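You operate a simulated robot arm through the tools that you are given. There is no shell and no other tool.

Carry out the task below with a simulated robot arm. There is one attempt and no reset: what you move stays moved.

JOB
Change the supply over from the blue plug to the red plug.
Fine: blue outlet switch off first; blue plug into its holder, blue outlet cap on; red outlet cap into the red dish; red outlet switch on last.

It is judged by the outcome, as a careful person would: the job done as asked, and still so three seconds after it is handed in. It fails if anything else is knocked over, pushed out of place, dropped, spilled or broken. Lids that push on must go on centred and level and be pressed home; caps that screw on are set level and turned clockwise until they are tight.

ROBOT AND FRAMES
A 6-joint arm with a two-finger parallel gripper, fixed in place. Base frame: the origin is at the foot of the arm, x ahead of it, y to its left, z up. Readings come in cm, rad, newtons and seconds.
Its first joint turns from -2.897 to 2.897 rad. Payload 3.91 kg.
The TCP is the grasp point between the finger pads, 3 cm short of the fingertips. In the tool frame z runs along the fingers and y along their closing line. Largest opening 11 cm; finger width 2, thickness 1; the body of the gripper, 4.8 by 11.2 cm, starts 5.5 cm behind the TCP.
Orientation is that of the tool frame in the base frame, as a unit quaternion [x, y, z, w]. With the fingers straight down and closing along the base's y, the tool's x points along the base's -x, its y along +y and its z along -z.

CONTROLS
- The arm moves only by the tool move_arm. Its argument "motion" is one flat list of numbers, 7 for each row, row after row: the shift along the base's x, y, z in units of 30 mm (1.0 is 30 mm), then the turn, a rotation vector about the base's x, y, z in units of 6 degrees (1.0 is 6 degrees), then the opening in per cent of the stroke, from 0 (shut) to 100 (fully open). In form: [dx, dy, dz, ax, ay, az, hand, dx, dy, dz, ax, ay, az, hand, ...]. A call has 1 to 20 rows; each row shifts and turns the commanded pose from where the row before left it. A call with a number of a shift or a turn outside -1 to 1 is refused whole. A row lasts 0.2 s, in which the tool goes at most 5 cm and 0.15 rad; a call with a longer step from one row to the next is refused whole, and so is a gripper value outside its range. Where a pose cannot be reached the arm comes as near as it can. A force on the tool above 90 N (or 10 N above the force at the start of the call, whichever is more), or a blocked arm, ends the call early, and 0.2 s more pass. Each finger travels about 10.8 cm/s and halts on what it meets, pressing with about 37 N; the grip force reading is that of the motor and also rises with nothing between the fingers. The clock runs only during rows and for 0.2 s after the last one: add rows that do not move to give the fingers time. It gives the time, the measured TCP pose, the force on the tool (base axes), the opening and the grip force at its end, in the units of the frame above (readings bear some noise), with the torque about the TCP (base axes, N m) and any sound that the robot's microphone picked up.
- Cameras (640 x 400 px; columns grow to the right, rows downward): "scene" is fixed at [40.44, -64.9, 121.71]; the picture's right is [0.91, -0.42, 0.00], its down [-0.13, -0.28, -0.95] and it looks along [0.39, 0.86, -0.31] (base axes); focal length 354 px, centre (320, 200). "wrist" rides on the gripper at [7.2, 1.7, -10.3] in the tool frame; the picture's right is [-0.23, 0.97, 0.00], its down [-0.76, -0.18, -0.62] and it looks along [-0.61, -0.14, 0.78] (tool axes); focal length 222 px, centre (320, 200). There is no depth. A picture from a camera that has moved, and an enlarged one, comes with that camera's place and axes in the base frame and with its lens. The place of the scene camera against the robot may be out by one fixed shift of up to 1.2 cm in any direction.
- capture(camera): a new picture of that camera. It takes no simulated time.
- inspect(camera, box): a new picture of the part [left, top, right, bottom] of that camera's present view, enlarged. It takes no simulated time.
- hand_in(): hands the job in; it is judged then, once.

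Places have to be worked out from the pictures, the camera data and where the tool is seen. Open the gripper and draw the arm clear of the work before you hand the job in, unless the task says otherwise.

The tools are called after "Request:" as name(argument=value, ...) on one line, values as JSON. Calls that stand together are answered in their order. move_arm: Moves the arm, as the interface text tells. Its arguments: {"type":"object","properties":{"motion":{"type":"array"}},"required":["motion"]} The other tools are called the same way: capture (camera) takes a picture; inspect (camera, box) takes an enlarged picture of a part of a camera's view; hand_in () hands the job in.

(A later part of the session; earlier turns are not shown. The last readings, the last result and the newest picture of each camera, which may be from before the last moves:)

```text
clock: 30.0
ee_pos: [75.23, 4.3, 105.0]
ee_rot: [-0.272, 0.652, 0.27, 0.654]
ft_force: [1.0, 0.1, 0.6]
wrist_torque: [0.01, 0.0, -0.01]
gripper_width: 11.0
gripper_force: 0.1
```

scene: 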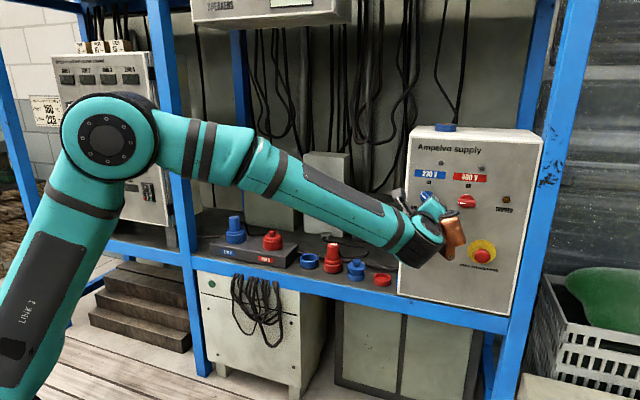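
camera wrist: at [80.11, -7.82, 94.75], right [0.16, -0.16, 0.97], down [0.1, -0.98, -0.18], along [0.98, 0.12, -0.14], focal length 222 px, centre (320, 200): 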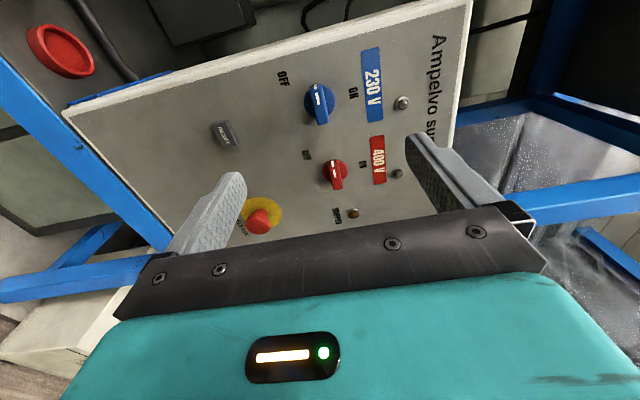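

Now pitch the tool back down while moving left toward the outlet block at a safe height.

Request:
move_arm(motion=[-0.5, 0.93, -0.1, -0.987, 0.99, 0, 100, -0.5, 0.93, -0.1, -0.987, 0.99, 0, 100, -0.5, 0.93, -0.1, -0.987, 0.99, 0, 100, -0.5, 0.93, -0.1, -0.987, 0.99, 0, 100, -0.5, 0.93, -0.1, -0.987, 0.99, 0, 100, -0.5, 0.93, -0.1, -0.987, 0.99, 0, 100, -0.5, 0.93, -0.1, -0.987, 0.99, 0, 100, -0.5, 0.93, -0.1, -0.987, 0.99, 0, 100, -0.5, 0.93, -0.1, -0.987, 0.99, 0, 100, -0.5, 0.93, -0.1, -0.987, 0.99, 0, 100, -0.5, 0.93, -0.1, -0.71, 0.712, 0, 100, -0.5, 0.93, -0.1, 0, 0, 0, 100, -0.5, 0.93, -0.1, 0, 0, 0, 100, -0.5, 0.93, -0.1, 0, 0, 0, 100, 0, 0, 0, 0, 0, 0, 100])

Request:
capture(camera="wrist")

Request:
capture(camera="scene")

```text
clock: 33.2
ee_pos: [54.15, 43.47, 100.71]
ee_rot: [-0.382, 0.924, 0.001, 0.0]
ft_force: [0.4, 0.9, -0.1]
wrist_torque: [0.01, -0.03, 0.0]
gripper_width: 10.99
gripper_force: 0.1
```

```text
taken
camera wrist: at [47.85, 39.39, 111.03], right [-0.53, 0.85, 0.0], down [0.66, 0.41, 0.62], along [0.53, 0.33, -0.78], focal length 222 px, centre (320, 200)
```

wrist: 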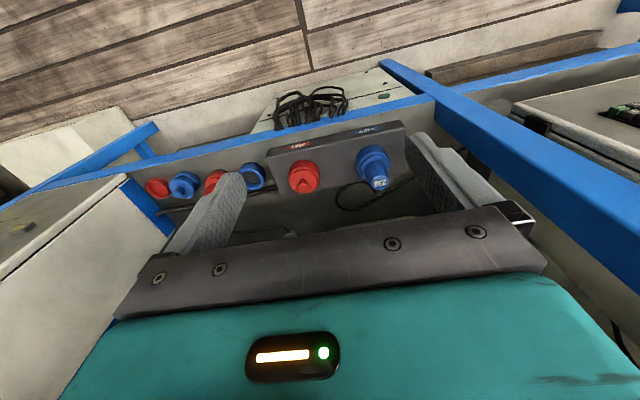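

```text
taken
```

scene: 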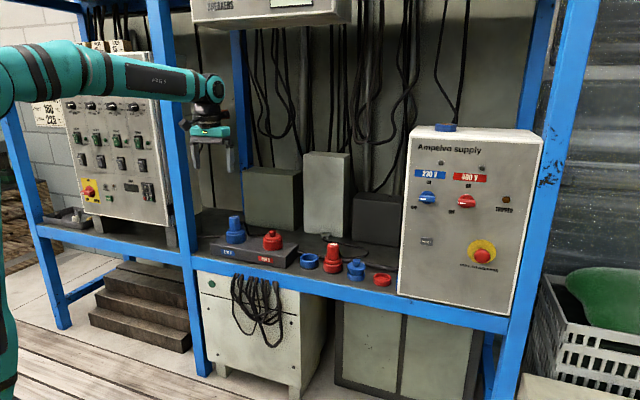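

I zoom in on the row from this view to triangulate each object against earlier views.

Request:
inspect(camera="wrist", box=[240, 100, 440, 225])

Request:
inspect(camera="wrist", box=[130, 110, 290, 220])

Request:
inspect(camera="scene", box=[400, 150, 520, 225])

```text
3.20 times, centred on (340, 162) of wrist
camera zoom: at [47.85, 39.39, 111.03], right [-0.53, 0.85, 0.0], down [0.66, 0.41, 0.62], along [0.53, 0.33, -0.78], focal length 711 px, centre (256, 320)
```

zoom: 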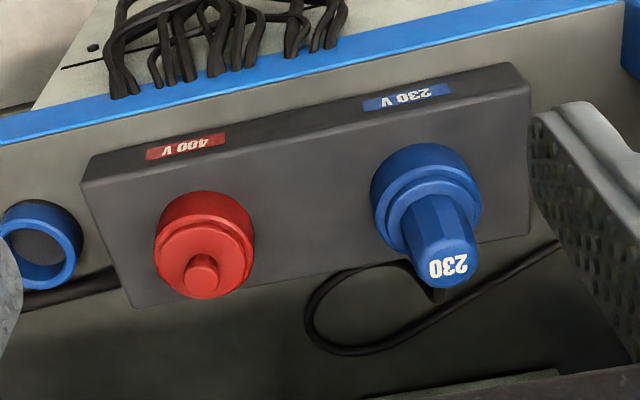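

```text
3.64 times, centred on (210, 165) of wrist
camera zoom: at [47.85, 39.39, 111.03], right [-0.53, 0.85, 0.0], down [0.66, 0.41, 0.62], along [0.53, 0.33, -0.78], focal length 808 px, centre (720, 327)
```

zoom: 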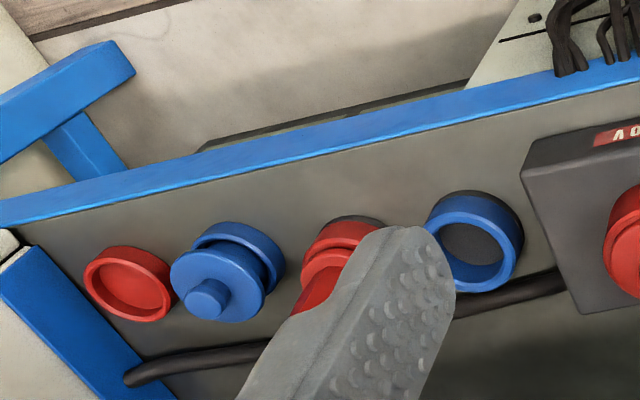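

```text
5.33 times, centred on (460, 188) of scene
camera zoom: at [40.44, -64.9, 121.71], right [0.91, -0.42, 0.0], down [-0.13, -0.28, -0.95], along [0.39, 0.86, -0.31], focal length 1887 px, centre (-427, 267)
```

zoom: 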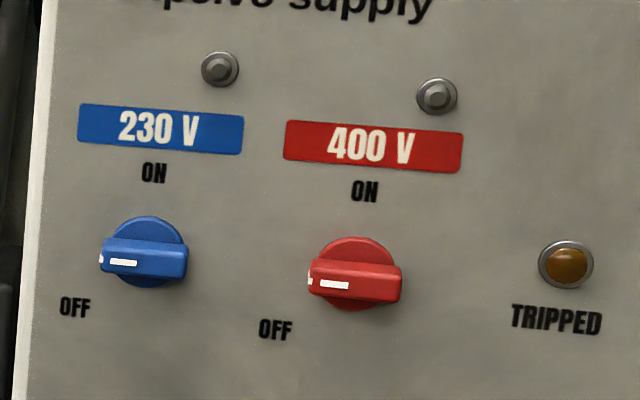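

Blue plug top is at about (62.1, 62.1, 74.2), red cap knob at (73.7, 51.3, 70.4); both lines confirm the shelf lies along -45°. The blue post is near (45,62), so I check how the forearm and wrist lie relative to it.

Request:
inspect(camera="scene", box=[60, 20, 300, 280])

```text
1.54 times, centred on (180, 150) of scene
camera zoom: at [40.44, -64.9, 121.71], right [0.91, -0.42, 0.0], down [-0.13, -0.28, -0.95], along [0.39, 0.86, -0.31], focal length 544 px, centre (535, 277)
```

zoom: 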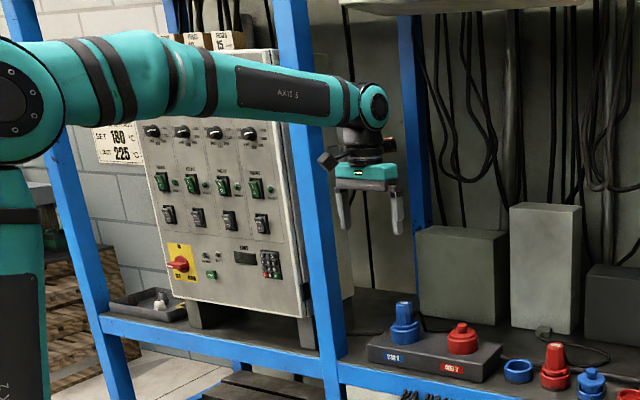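

The wrist is in line with the forearm, so the arm plane stays about 9 cm clear of the post. I move to 12 cm above the blue plug.

Request:
move_arm(motion=[0.379, 0.887, -0.7, 0, 0, 0, 80, 0.379, 0.887, -0.7, 0, 0, 0, 80, 0.379, 0.887, -0.7, 0, 0, 0, 80, 0.379, 0.887, -0.7, 0, 0, 0, 80, 0.379, 0.887, -0.7, 0, 0, 0, 80, 0.379, 0.887, -0.7, 0, 0, 0, 80, 0.379, 0.887, -0.7, 0, 0, 0, 80, 0, 0, 0, 0, 0, 0, 80])

Request:
capture(camera="wrist")

Request:
inspect(camera="scene", box=[140, 60, 320, 280])

```text
clock: 35.0
ee_pos: [62.08, 62.16, 85.94]
ee_rot: [-0.382, 0.924, 0.001, 0.002]
ft_force: [-0.2, 0.3, -0.6]
wrist_torque: [0.0, 0.03, 0.01]
gripper_width: 8.8
gripper_force: 0.0
```

```text
taken
camera wrist: at [55.76, 58.07, 96.27], right [-0.53, 0.85, 0.0], down [0.66, 0.41, 0.63], along [0.53, 0.33, -0.78], focal length 222 px, centre (320, 200)
```

wrist: 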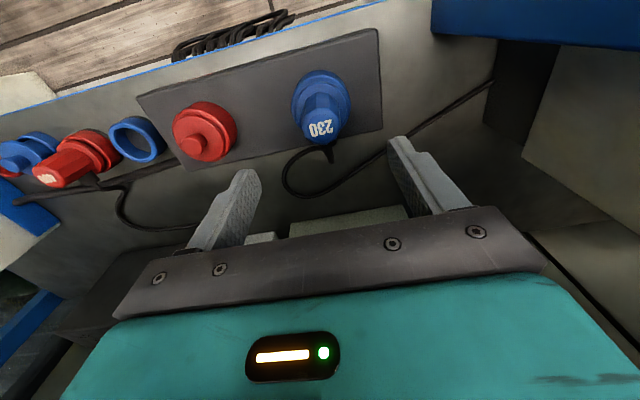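

```text
1.82 times, centred on (230, 170) of scene
camera zoom: at [40.44, -64.9, 121.71], right [0.91, -0.42, 0.0], down [-0.13, -0.28, -0.95], along [0.39, 0.86, -0.31], focal length 643 px, centre (484, 254)
```

zoom: 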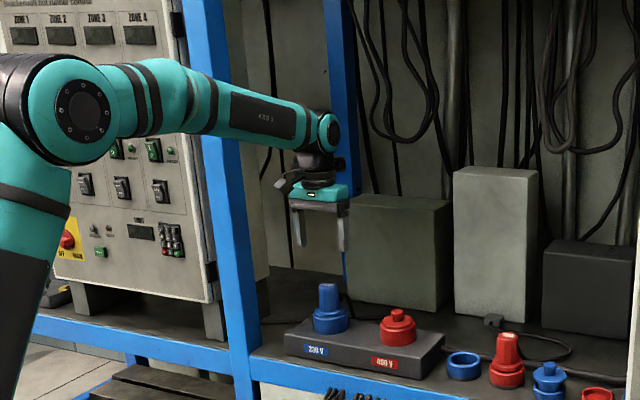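

The plug shows close to the tool axis. I zoom in for the fine alignment.

Request:
inspect(camera="wrist", box=[260, 50, 400, 150])

Request:
inspect(camera="scene", box=[200, 180, 300, 280])

```text
4.00 times, centred on (330, 100) of wrist
camera zoom: at [55.76, 58.07, 96.27], right [-0.53, 0.85, 0.0], down [0.66, 0.41, 0.63], along [0.53, 0.33, -0.78], focal length 888 px, centre (280, 600)
```

zoom: 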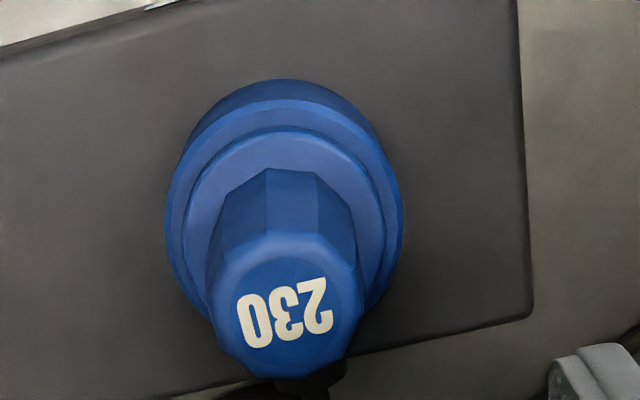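

```text
4.00 times, centred on (250, 230) of scene
camera zoom: at [40.44, -64.9, 121.71], right [0.91, -0.42, 0.0], down [-0.13, -0.28, -0.95], along [0.39, 0.86, -0.31], focal length 1416 px, centre (600, 80)
```

zoom: 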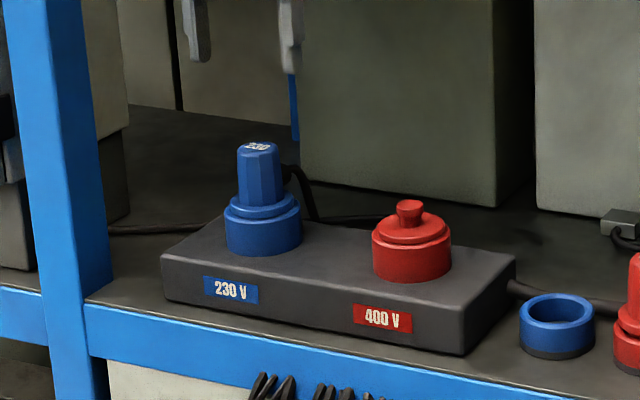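

Ray estimates put the plug 0–0.6 cm further out than the TCP. I shift 0.3 cm outward and come down to z=80 (tips still above the plug) for a closer look.

Request:
move_arm(motion=[0.035, 0.035, -0.66, 0, 0, 0, 70, 0.035, 0.035, -0.66, 0, 0, 0, 70, 0.035, 0.035, -0.66, 0, 0, 0, 70, 0, 0, 0, 0, 0, 0, 70])

Request:
inspect(camera="wrist", box=[220, 60, 420, 200])

Request:
inspect(camera="scene", box=[200, 180, 300, 280])

```text
clock: 36.0
ee_pos: [62.54, 62.39, 80.03]
ee_rot: [-0.382, 0.924, 0.003, 0.001]
ft_force: [0.2, -1.1, 0.0]
wrist_torque: [0.02, 0.0, -0.04]
gripper_width: 7.7
gripper_force: 0.1
```

```text
2.86 times, centred on (320, 130) of wrist
camera zoom: at [56.14, 58.37, 90.33], right [-0.53, 0.85, 0.0], down [0.66, 0.41, 0.63], along [0.53, 0.33, -0.78], focal length 635 px, centre (320, 400)
```

zoom: 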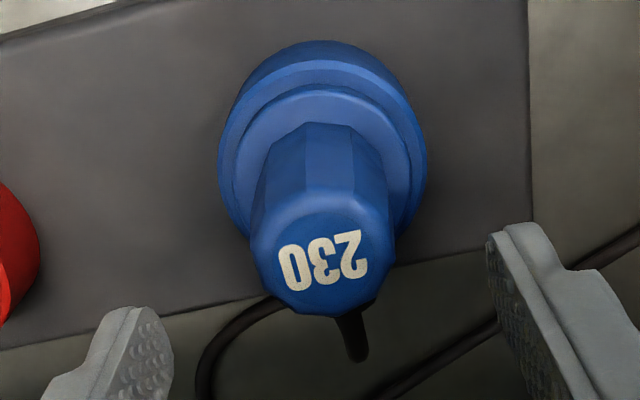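

```text
4.00 times, centred on (250, 230) of scene
camera zoom: at [40.44, -64.9, 121.71], right [0.91, -0.42, 0.0], down [-0.13, -0.28, -0.95], along [0.39, 0.86, -0.31], focal length 1416 px, centre (600, 80)
```

zoom: 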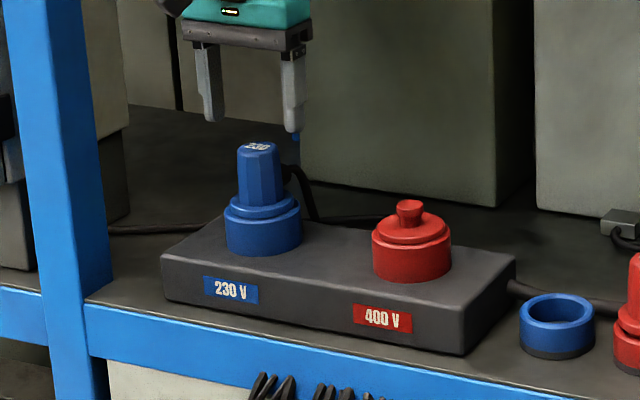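

The wrist view puts the plug on the tool axis (top z ≈ 74.9). I double check with a tighter scene zoom of the fingers and plug.

Request:
inspect(camera="scene", box=[205, 175, 275, 255])

```text
5.00 times, centred on (240, 215) of scene
camera zoom: at [40.44, -64.9, 121.71], right [0.91, -0.42, 0.0], down [-0.13, -0.28, -0.95], along [0.39, 0.86, -0.31], focal length 1770 px, centre (720, 125)
```

zoom: 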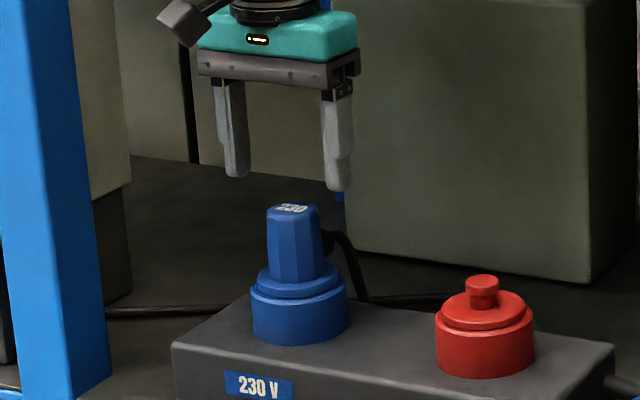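

Both views agree to 0.2 cm. I descend 7 cm so the pads straddle the handle, just above its skirt.

Request:
move_arm(motion=[0, 0, -0.6, 0, 0, 0, 70, 0, 0, -0.6, 0, 0, 0, 70, 0, 0, -0.6, 0, 0, 0, 70, 0, 0, -0.53, 0, 0, 0, 70, 0, 0, 0, 0, 0, 0, 70])

Request:
inspect(camera="scene", box=[205, 175, 275, 255])

Request:
capture(camera="wrist")

```text
clock: 37.2
ee_pos: [62.54, 62.37, 73.13]
ee_rot: [-0.382, 0.924, 0.001, 0.001]
ft_force: [0.9, 1.0, 0.0]
wrist_torque: [-0.02, 0.0, 0.0]
gripper_width: 7.7
gripper_force: 0.0
```

```text
5.00 times, centred on (240, 215) of scene
camera zoom: at [40.44, -64.9, 121.71], right [0.91, -0.42, 0.0], down [-0.13, -0.28, -0.95], along [0.39, 0.86, -0.31], focal length 1770 px, centre (720, 125)
```

zoom: 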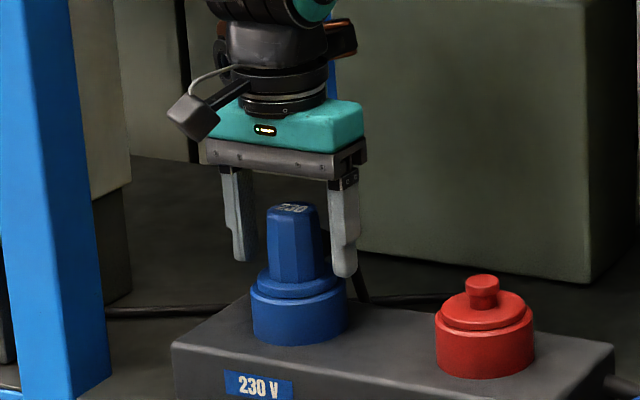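

```text
taken
camera wrist: at [56.16, 58.36, 83.45], right [-0.53, 0.85, 0.0], down [0.66, 0.41, 0.62], along [0.53, 0.33, -0.78], focal length 222 px, centre (320, 200)
```

wrist: 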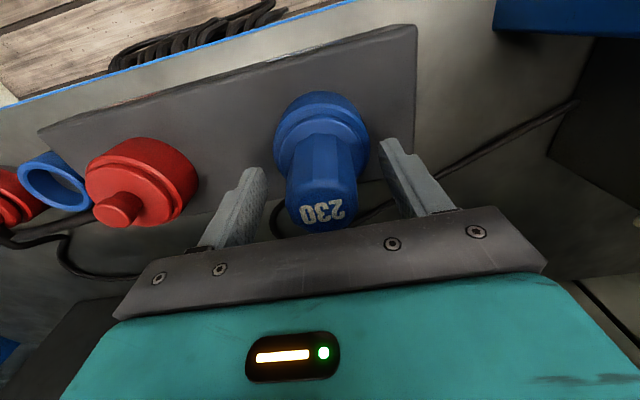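

The fingers straddle the handle with clearance all round. I close the grip.

Request:
move_arm(motion=[0, 0, 0, 0, 0, 0, 20, 0, 0, 0, 0, 0, 0, 0, 0, 0, 0, 0, 0, 0, 0, 0, 0, 0, 0, 0, 0, 0])

Request:
inspect(camera="scene", box=[205, 175, 275, 255])

```text
clock: 38.2
ee_pos: [62.45, 62.41, 73.27]
ee_rot: [-0.382, 0.924, 0.0, 0.001]
ft_force: [0.3, 0.4, -1.1]
wrist_torque: [0.0, 0.05, 0.0]
gripper_width: 4.14
gripper_force: 36.5
```

```text
5.00 times, centred on (240, 215) of scene
camera zoom: at [40.44, -64.9, 121.71], right [0.91, -0.42, 0.0], down [-0.13, -0.28, -0.95], along [0.39, 0.86, -0.31], focal length 1770 px, centre (720, 125)
```

zoom: 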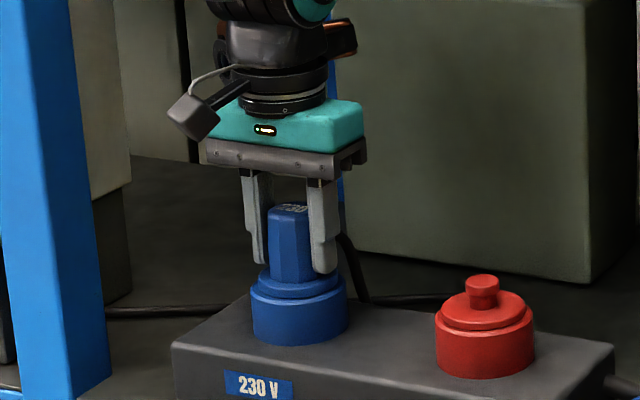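

Gripped evenly at 4.14 cm. I pull straight up, gently, watching the force.

Request:
move_arm(motion=[0, 0, 0.15, 0, 0, 0, 0, 0, 0, 0.15, 0, 0, 0, 0, 0, 0, 0.15, 0, 0, 0, 0, 0, 0, 0.15, 0, 0, 0, 0])

Request:
inspect(camera="scene", box=[205, 175, 275, 255])

```text
clock: 39.2
ee_pos: [62.52, 62.19, 74.96]
ee_rot: [-0.382, 0.924, 0.001, 0.001]
ft_force: [0.1, 0.0, -1.7]
wrist_torque: [0.01, 0.03, -0.02]
gripper_width: 4.14
gripper_force: 36.8
```

```text
5.00 times, centred on (240, 215) of scene
camera zoom: at [40.44, -64.9, 121.71], right [0.91, -0.42, 0.0], down [-0.13, -0.28, -0.95], along [0.39, 0.86, -0.31], focal length 1770 px, centre (720, 125)
```

zoom: 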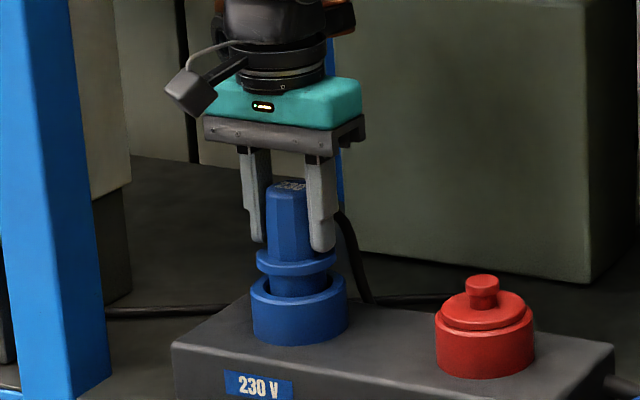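

The plug slides out freely. I lift it clear by another 8 cm and look at its shape and cable.

Request:
move_arm(motion=[0, 0, 0.4, 0, 0, 0, 0, 0, 0, 0.5, 0, 0, 0, 0, 0, 0, 0.6, 0, 0, 0, 0, 0, 0, 0.6, 0, 0, 0, 0, 0, 0, 0.6, 0, 0, 0, 0, 0, 0, 0, 0, 0, 0, 0])

Request:
inspect(camera="scene", box=[205, 155, 345, 295])

Request:
capture(camera="wrist")

```text
clock: 40.6
ee_pos: [62.49, 62.41, 83.03]
ee_rot: [-0.382, 0.924, 0.0, 0.0]
ft_force: [-0.3, -0.4, -1.2]
wrist_torque: [-0.03, 0.02, 0.01]
gripper_width: 4.13
gripper_force: 36.5
```

```text
2.86 times, centred on (275, 225) of scene
camera zoom: at [40.44, -64.9, 121.71], right [0.91, -0.42, 0.0], down [-0.13, -0.28, -0.95], along [0.39, 0.86, -0.31], focal length 1011 px, centre (449, 129)
```

zoom: 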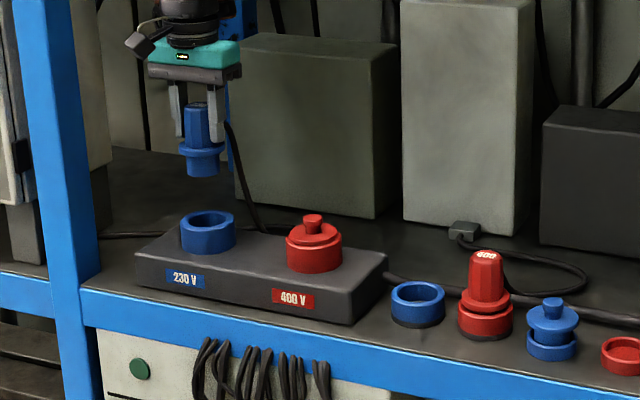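

```text
taken
camera wrist: at [56.15, 58.36, 93.33], right [-0.53, 0.85, 0.0], down [0.66, 0.41, 0.62], along [0.53, 0.33, -0.78], focal length 222 px, centre (320, 200)
```

wrist: 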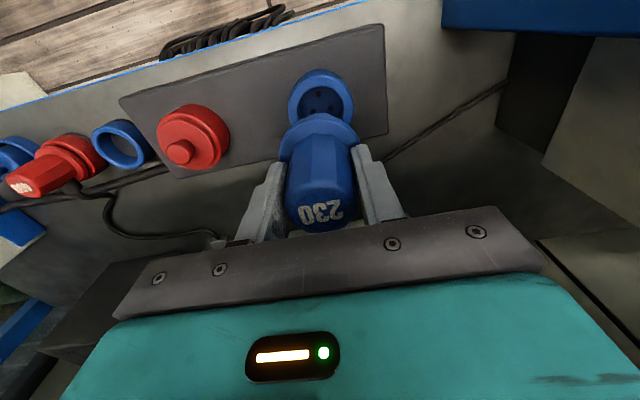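

The plug is out: flange and short body below, outlet empty with pin holes. By ray differences the seated TCP height in the holder should be about 67.4, and the holder is at about (83.9, 40.9). I carry the plug over the red cap toward it.

Request:
move_arm(motion=[0.594, -0.599, 0, 0, 0, 0, 0, 0.594, -0.599, 0, 0, 0, 0, 0, 0.594, -0.599, 0, 0, 0, 0, 0, 0.594, -0.599, 0, 0, 0, 0, 0, 0.594, -0.599, 0, 0, 0, 0, 0, 0.594, -0.599, 0, 0, 0, 0, 0, 0.594, -0.599, 0, 0, 0, 0, 0, 0.594, -0.599, 0, 0, 0, 0, 0, 0, 0, 0, 0, 0, 0, 0])

Request:
capture(camera="wrist")

Request:
inspect(camera="scene", box=[205, 155, 405, 295])

```text
clock: 42.6
ee_pos: [76.71, 47.9, 82.86]
ee_rot: [-0.382, 0.924, 0.002, 0.0]
ft_force: [-0.2, 0.6, -1.3]
wrist_torque: [0.0, 0.01, 0.01]
gripper_width: 4.12
gripper_force: 36.8
```

```text
taken
camera wrist: at [70.44, 43.92, 93.29], right [-0.53, 0.85, 0.0], down [0.66, 0.41, 0.62], along [0.53, 0.33, -0.78], focal length 222 px, centre (320, 200)
```

wrist: 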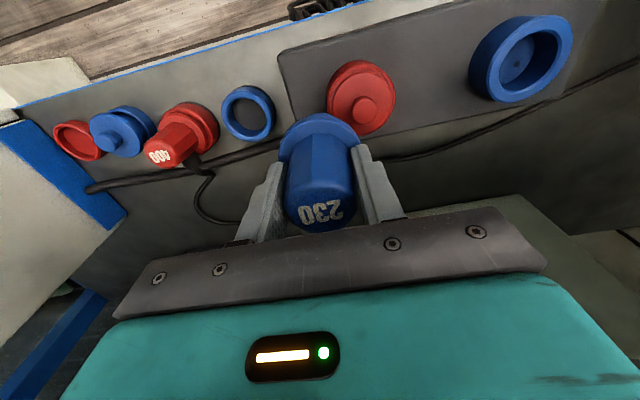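

```text
2.86 times, centred on (305, 225) of scene
camera zoom: at [40.44, -64.9, 121.71], right [0.91, -0.42, 0.0], down [-0.13, -0.28, -0.95], along [0.39, 0.86, -0.31], focal length 1011 px, centre (363, 129)
```

zoom: 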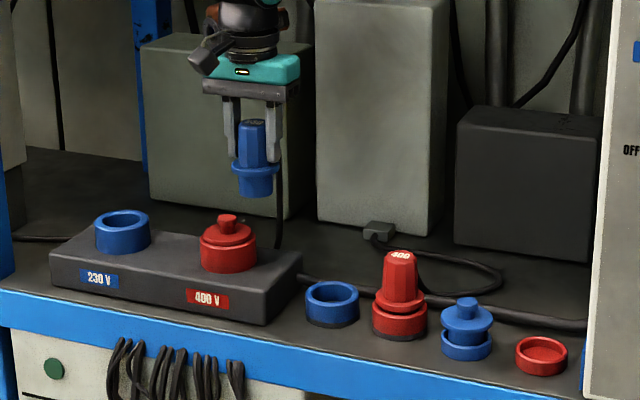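

Good clear view of the holder and the other pieces. I zoom to measure the holder centre.

Request:
inspect(camera="wrist", box=[40, 60, 300, 220])

Request:
inspect(camera="wrist", box=[200, 60, 300, 160])

```text
2.46 times, centred on (170, 140) of wrist
camera zoom: at [70.44, 43.92, 93.29], right [-0.53, 0.85, 0.0], down [0.66, 0.41, 0.62], along [0.53, 0.33, -0.78], focal length 547 px, centre (689, 348)
```

zoom: 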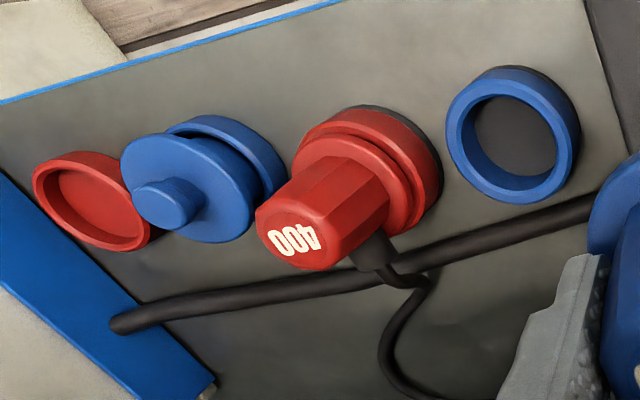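

```text
4.00 times, centred on (250, 110) of wrist
camera zoom: at [70.44, 43.92, 93.29], right [-0.53, 0.85, 0.0], down [0.66, 0.41, 0.62], along [0.53, 0.33, -0.78], focal length 888 px, centre (600, 560)
```

zoom: 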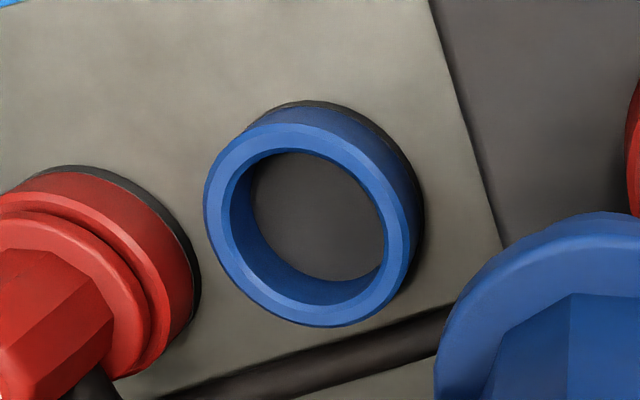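

Holder centre from this close view: about (84.1, 40.7), rim near z 62.5. I move above it at z=79.5 and check alignment.

Request:
move_arm(motion=[0.616, -0.6, -0.28, 0, 0, 0, 0, 0.616, -0.6, -0.28, 0, 0, 0, 0, 0.616, -0.6, -0.28, 0, 0, 0, 0, 0.616, -0.6, -0.28, 0, 0, 0, 0, 0, 0, 0, 0, 0, 0, 0])

Request:
capture(camera="wrist")

Request:
inspect(camera="scene", box=[265, 175, 385, 295])

```text
clock: 43.8
ee_pos: [84.22, 40.72, 79.73]
ee_rot: [-0.382, 0.924, 0.002, 0.002]
ft_force: [0.0, -0.1, -2.4]
wrist_torque: [-0.02, 0.02, 0.04]
gripper_width: 4.13
gripper_force: 36.6
```

```text
taken
camera wrist: at [77.87, 36.69, 89.97], right [-0.53, 0.85, 0.0], down [0.66, 0.41, 0.62], along [0.53, 0.33, -0.78], focal length 222 px, centre (320, 200)
```

wrist: 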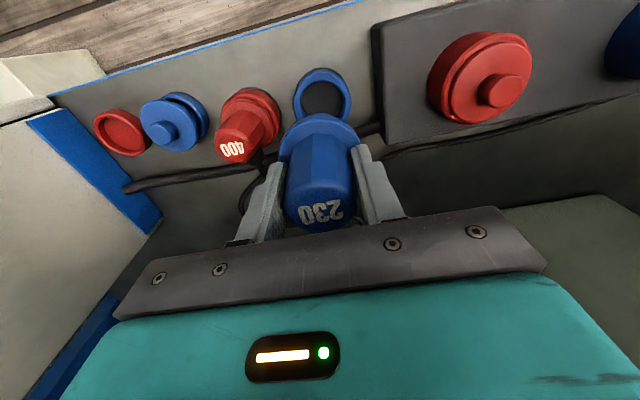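

```text
3.33 times, centred on (325, 235) of scene
camera zoom: at [40.44, -64.9, 121.71], right [0.91, -0.42, 0.0], down [-0.13, -0.28, -0.95], along [0.39, 0.86, -0.31], focal length 1180 px, centre (303, 83)
```

zoom: 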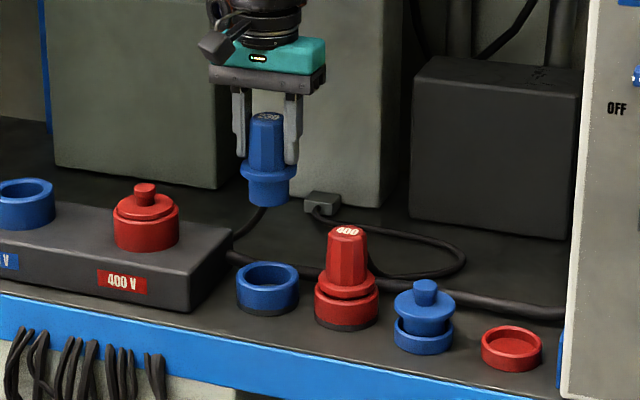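

In the scene view the plug and holder are aligned sideways. I zoom the wrist view to check the depth direction.

Request:
inspect(camera="wrist", box=[260, 50, 400, 150])

```text
4.00 times, centred on (330, 100) of wrist
camera zoom: at [77.87, 36.69, 89.97], right [-0.53, 0.85, 0.0], down [0.66, 0.41, 0.62], along [0.53, 0.33, -0.78], focal length 888 px, centre (280, 600)
```

zoom: 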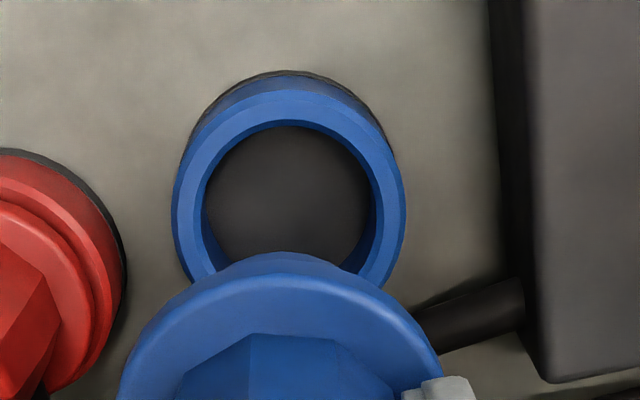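

The ring sits about 0.15 cm left and 0.2 cm further out than the tool axis; the plug itself is on the axis. I correct and descend to just above the rim.

Request:
move_arm(motion=[0.006, 0.041, -0.7, 0, 0, 0, 0, 0.006, 0.041, -0.7, 0, 0, 0, 0, 0, 0, -0.7, 0, 0, 0, 0, 0, 0, -0.6, 0, 0, 0, 0, 0, 0, 0, 0, 0, 0, 0])

Request:
inspect(camera="wrist", box=[240, 70, 400, 190])

Request:
inspect(camera="scene", box=[285, 205, 365, 285])

```text
clock: 45.0
ee_pos: [84.04, 41.05, 71.58]
ee_rot: [-0.382, 0.924, 0.002, 0.002]
ft_force: [-0.4, -0.5, -1.7]
wrist_torque: [-0.06, -0.01, -0.01]
gripper_width: 4.15
gripper_force: 36.7
```

```text
3.33 times, centred on (320, 130) of wrist
camera zoom: at [77.82, 36.94, 81.83], right [-0.53, 0.85, 0.0], down [0.66, 0.41, 0.63], along [0.53, 0.33, -0.78], focal length 740 px, centre (320, 433)
```

zoom: 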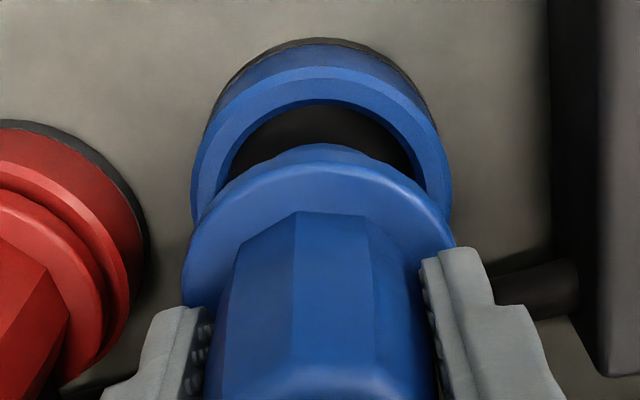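

```text
5.00 times, centred on (325, 245) of scene
camera zoom: at [40.44, -64.9, 121.71], right [0.91, -0.42, 0.0], down [-0.13, -0.28, -0.95], along [0.39, 0.86, -0.31], focal length 1770 px, centre (295, -25)
```

zoom: 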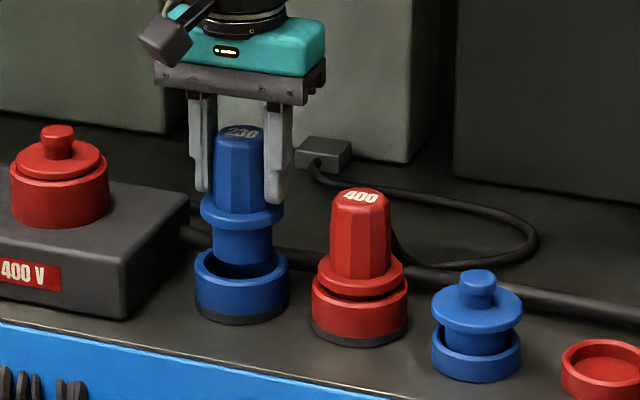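

Aligned in both views, with the plug body about 1.3 cm above the rim. I lower it into the holder, with 0.1 cm outward correction, watching the force.

Request:
move_arm(motion=[0.024, 0.024, -0.3, 0, 0, 0, 0, 0, 0, -0.3, 0, 0, 0, 0, 0, 0, -0.3, 0, 0, 0, 0, 0, 0, -0.3, 0, 0, 0, 0, 0, 0, 0, 0, 0, 0, 0])

Request:
inspect(camera="scene", box=[285, 205, 365, 285])

```text
clock: 46.2
ee_pos: [84.36, 41.11, 68.06]
ee_rot: [-0.382, 0.924, 0.001, 0.002]
ft_force: [-0.7, 1.0, 17.9]
wrist_torque: [-0.09, 0.11, -0.03]
gripper_width: 4.12
gripper_force: 37.0
```

```text
5.00 times, centred on (325, 245) of scene
camera zoom: at [40.44, -64.9, 121.71], right [0.91, -0.42, 0.0], down [-0.13, -0.28, -0.95], along [0.39, 0.86, -0.31], focal length 1770 px, centre (295, -25)
```

zoom: 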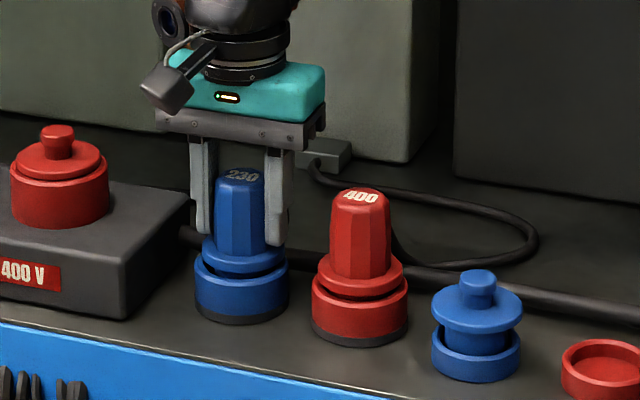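

The plug rests on the holder's floor (18 N up), sitting the same way as the red plug in its own holder. I release it and lift straight up.

Request:
move_arm(motion=[0, 0, 0.03, 0, 0, 0, 0, 0, 0, 0, 0, 0, 0, 60, 0, 0, 0, 0, 0, 0, 60, 0, 0, 0.4, 0, 0, 0, 60, 0, 0, 0.8, 0, 0, 0, 60, 0, 0, 1, 0, 0, 0, 60, 0, 0, 1, 0, 0, 0, 60, 0, 0, 0, 0, 0, 0, 60])

Request:
inspect(camera="scene", box=[265, 175, 385, 295])

Request:
capture(camera="wrist")

```text
clock: 48.0
ee_pos: [84.17, 41.11, 77.73]
ee_rot: [-0.382, 0.924, 0.002, 0.002]
ft_force: [0.4, 0.3, 0.1]
wrist_torque: [0.0, 0.0, 0.01]
gripper_width: 6.6
gripper_force: 0.0
```

```text
3.33 times, centred on (325, 235) of scene
camera zoom: at [40.44, -64.9, 121.71], right [0.91, -0.42, 0.0], down [-0.13, -0.28, -0.95], along [0.39, 0.86, -0.31], focal length 1180 px, centre (303, 83)
```

zoom: 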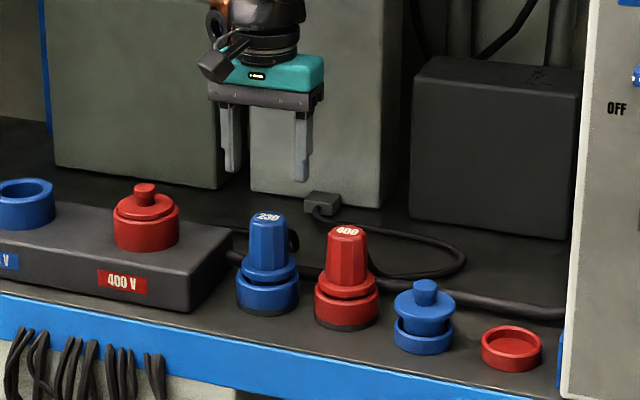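

```text
taken
camera wrist: at [77.87, 37.03, 88.03], right [-0.53, 0.85, 0.0], down [0.66, 0.41, 0.62], along [0.53, 0.33, -0.78], focal length 222 px, centre (320, 200)
```

wrist: 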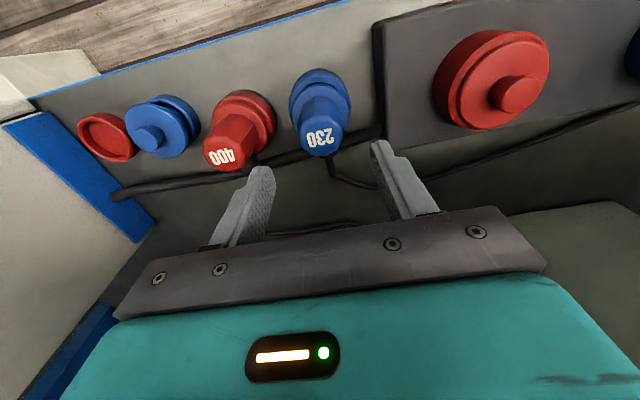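

Blue plug is in its holder upright. Next is the blue cap; I zoom in on it and the red dish from here.

Request:
inspect(camera="wrist", box=[70, 70, 230, 180])

Request:
inspect(camera="scene", box=[330, 245, 400, 295])

```text
3.64 times, centred on (150, 125) of wrist
camera zoom: at [77.87, 37.03, 88.03], right [-0.53, 0.85, 0.0], down [0.66, 0.41, 0.62], along [0.53, 0.33, -0.78], focal length 808 px, centre (938, 473)
```

zoom: 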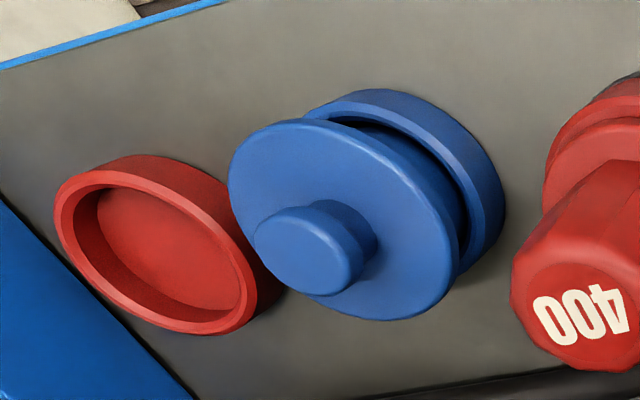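

```text
8.00 times, centred on (365, 270) of scene
camera zoom: at [40.44, -64.9, 121.71], right [0.91, -0.42, 0.0], down [-0.13, -0.28, -0.95], along [0.39, 0.86, -0.31], focal length 2831 px, centre (-40, -360)
```

zoom: 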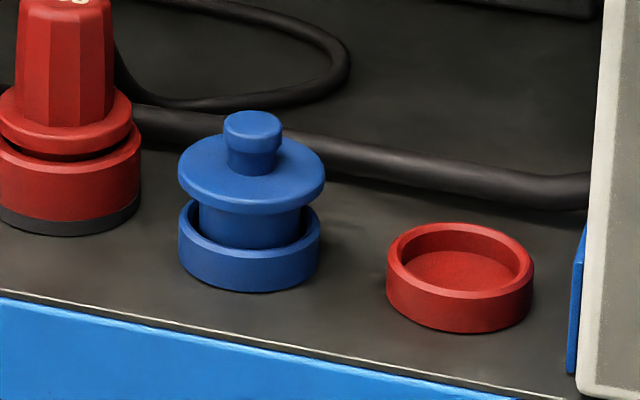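

Blue cap knob top triangulates to (95.5, 26.35, 65.7), about 99 cm from the base axis, near the stated reach limit. I test the reach by moving above it at this height with the tool vertical.

Request:
move_arm(motion=[0.6, -0.78, 0, 0, 0, 0, 60, 0.6, -0.78, 0, 0, 0, 0, 60, 0.6, -0.78, 0, 0, 0, 0, 60, 0.6, -0.78, 0, 0, 0, 0, 60, 0.6, -0.78, 0, 0, 0, 0, 60, 0, 0, 0, 0, 0, 0, 60])

Request:
capture(camera="wrist")

Request:
capture(camera="scene")

```text
clock: 49.4
ee_pos: [93.25, 29.28, 77.69]
ee_rot: [-0.382, 0.924, 0.001, 0.002]
ft_force: [0.2, 0.6, -0.2]
wrist_torque: [0.0, -0.05, 0.03]
gripper_width: 6.6
gripper_force: 0.0
```

```text
taken
camera wrist: at [86.95, 25.2, 87.96], right [-0.53, 0.85, 0.0], down [0.66, 0.41, 0.62], along [0.53, 0.33, -0.78], focal length 222 px, centre (320, 200)
```

wrist: 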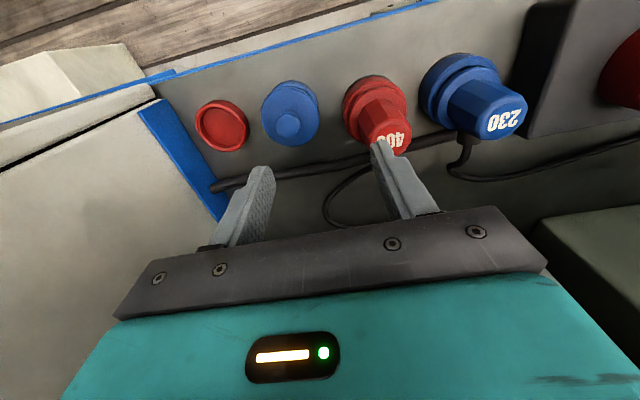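

```text
taken
```

scene: 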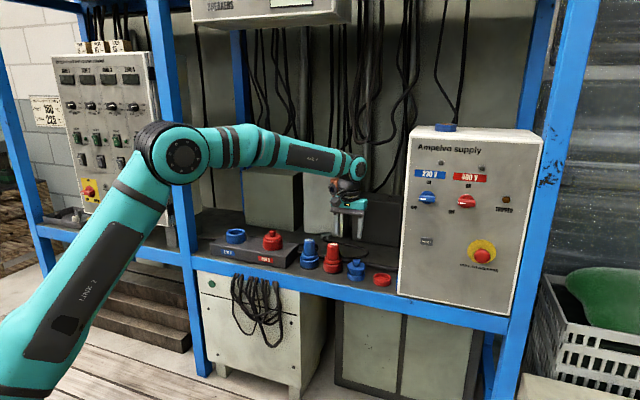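

No reach warning and the elbow still has plenty of bend. I continue over the cap.

Request:
move_arm(motion=[0.38, -0.49, 0, 0, 0, 0, 50, 0.38, -0.49, 0, 0, 0, 0, 50, 0, 0, -0.4, 0, 0, 0, 45, 0, 0, 0, 0, 0, 0, 45])

Request:
inspect(camera="wrist", box=[240, 60, 400, 180])

Request:
inspect(camera="scene", box=[320, 195, 420, 295])

```text
clock: 50.4
ee_pos: [95.43, 26.45, 76.39]
ee_rot: [-0.382, 0.924, 0.002, 0.0]
ft_force: [0.1, 0.7, 0.5]
wrist_torque: [0.0, 0.03, 0.0]
gripper_width: 4.97
gripper_force: 0.0
```

```text
3.33 times, centred on (320, 120) of wrist
camera zoom: at [89.15, 22.34, 86.8], right [-0.53, 0.85, 0.0], down [0.66, 0.41, 0.62], along [0.53, 0.33, -0.78], focal length 740 px, centre (320, 467)
```

zoom: 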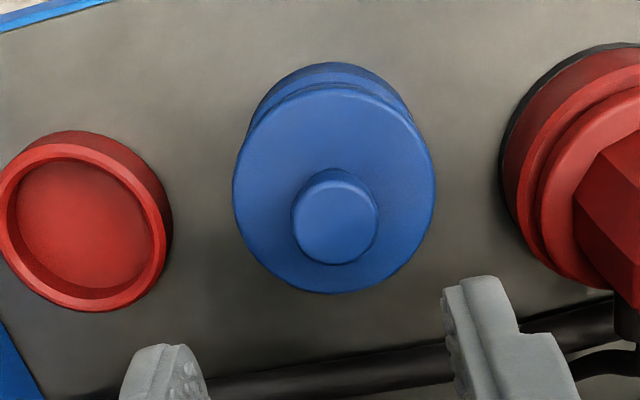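

```text
4.00 times, centred on (370, 245) of scene
camera zoom: at [40.44, -64.9, 121.71], right [0.91, -0.42, 0.0], down [-0.13, -0.28, -0.95], along [0.39, 0.86, -0.31], focal length 1416 px, centre (120, 20)
```

zoom: 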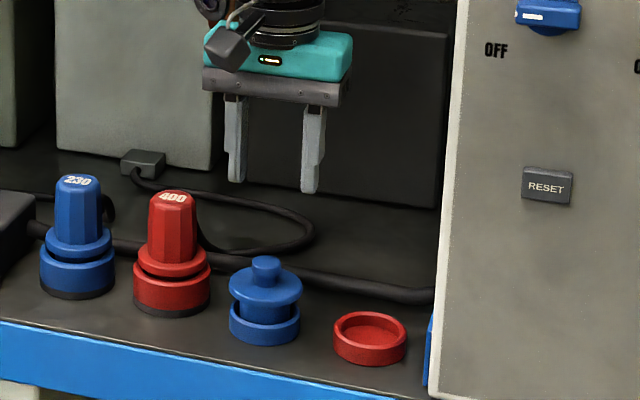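

Knob lies about 0.4 cm left and 0.3 cm beyond the tool axis. I correct that and descend to z=68.5.

Request:
move_arm(motion=[-0.01, 0.085, -0.7, 0, 0, 0, 45, -0.01, 0.085, -0.7, 0, 0, 0, 45, 0, 0, -0.7, 0, 0, 0, 45, 0, 0, -0.53, 0, 0, 0, 45, 0, 0, 0, 0, 0, 0, 45])

Request:
inspect(camera="wrist", box=[220, 60, 420, 200])

Request:
inspect(camera="scene", box=[320, 215, 400, 295])

```text
clock: 51.6
ee_pos: [95.49, 26.91, 68.37]
ee_rot: [-0.382, 0.924, 0.002, 0.001]
ft_force: [0.9, 1.1, 0.1]
wrist_torque: [0.02, -0.01, 0.01]
gripper_width: 4.94
gripper_force: 0.0
```

```text
2.86 times, centred on (320, 130) of wrist
camera zoom: at [89.11, 22.89, 78.78], right [-0.53, 0.85, 0.0], down [0.66, 0.41, 0.63], along [0.53, 0.33, -0.78], focal length 635 px, centre (320, 400)
```

zoom: 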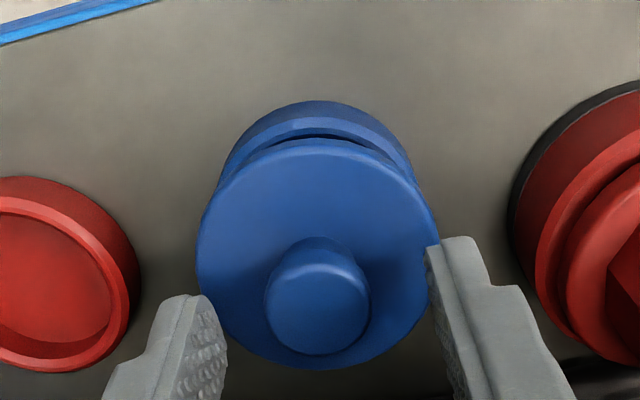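

```text
5.00 times, centred on (360, 255) of scene
camera zoom: at [40.44, -64.9, 121.71], right [0.91, -0.42, 0.0], down [-0.13, -0.28, -0.95], along [0.39, 0.86, -0.31], focal length 1770 px, centre (120, -75)
```

zoom: 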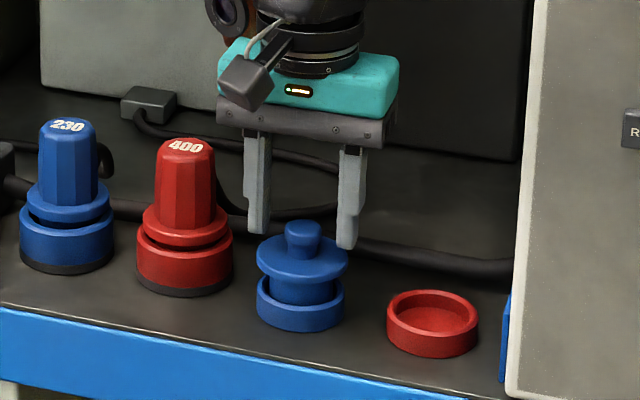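

The knob is now right on the tool axis (top z ≈ 65.8). I lower 1.3 cm more and close on the knob.

Request:
move_arm(motion=[0, 0, -0.22, 0, 0, 0, 45, 0, 0, -0.2, 0, 0, 0, 45, 0, 0, 0, 0, 0, 0, 20, 0, 0, 0, 0, 0, 0, 0, 0, 0, 0, 0, 0, 0, 0, 0, 0, 0, 0, 0, 0, 0])

Request:
inspect(camera="wrist", box=[220, 60, 420, 200])

Request:
inspect(camera="scene", box=[320, 215, 400, 295])

```text
clock: 53.0
ee_pos: [95.42, 27.04, 67.38]
ee_rot: [-0.382, 0.924, 0.002, 0.002]
ft_force: [0.2, 0.4, 22.8]
wrist_torque: [-0.07, -0.08, -0.01]
gripper_width: 2.19
gripper_force: 36.8
```

```text
2.86 times, centred on (320, 130) of wrist
camera zoom: at [89.09, 22.92, 77.68], right [-0.53, 0.85, 0.0], down [0.66, 0.41, 0.63], along [0.53, 0.33, -0.78], focal length 635 px, centre (320, 400)
```

zoom: 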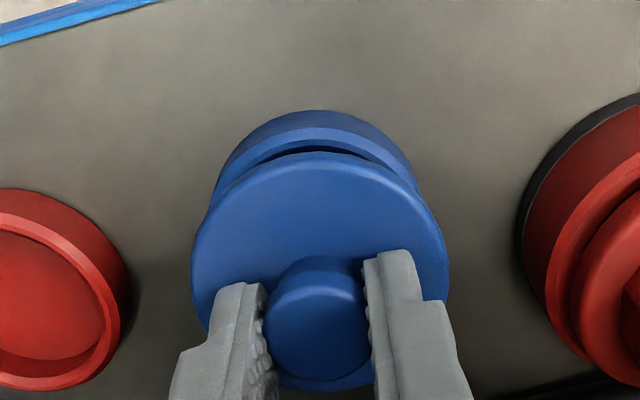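

```text
5.00 times, centred on (360, 255) of scene
camera zoom: at [40.44, -64.9, 121.71], right [0.91, -0.42, 0.0], down [-0.13, -0.28, -0.95], along [0.39, 0.86, -0.31], focal length 1770 px, centre (120, -75)
```

zoom: 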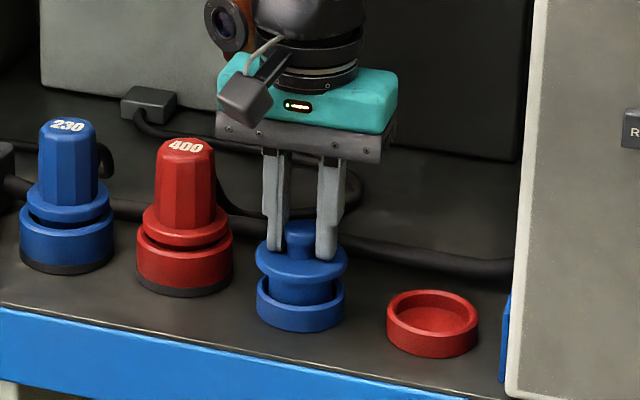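

The knob is held (2.19 cm), fingertips resting on the flange. I lift the cap straight up out of its dish.

Request:
move_arm(motion=[0, 0, 0.2, 0, 0, 0, 0, 0, 0, 0.3, 0, 0, 0, 0, 0, 0, 0.5, 0, 0, 0, 0, 0, 0, 0.8, 0, 0, 0, 0, 0, 0, 1, 0, 0, 0, 0, 0, 0, 1, 0, 0, 0, 0, 0, 0, 1, 0, 0, 0, 0, 0, 0, 0, 0, 0, 0, 0])

Request:
inspect(camera="scene", box=[300, 165, 420, 295])

Request:
capture(camera="wrist")

```text
clock: 54.8
ee_pos: [95.46, 26.87, 81.74]
ee_rot: [-0.382, 0.924, 0.002, 0.0]
ft_force: [-1.0, -0.2, -1.1]
wrist_torque: [0.0, 0.05, -0.02]
gripper_width: 2.21
gripper_force: 36.3
```

```text
3.08 times, centred on (360, 230) of scene
camera zoom: at [40.44, -64.9, 121.71], right [0.91, -0.42, 0.0], down [-0.13, -0.28, -0.95], along [0.39, 0.86, -0.31], focal length 1089 px, centre (197, 108)
```

zoom: 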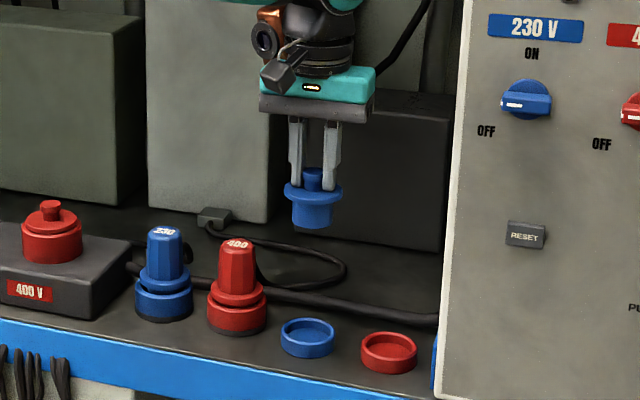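

```text
taken
camera wrist: at [89.15, 22.89, 92.09], right [-0.53, 0.85, 0.0], down [0.66, 0.41, 0.62], along [0.53, 0.33, -0.78], focal length 222 px, centre (320, 200)
```

wrist: 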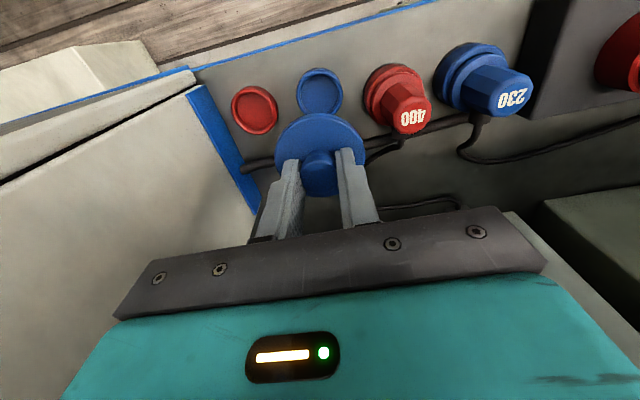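

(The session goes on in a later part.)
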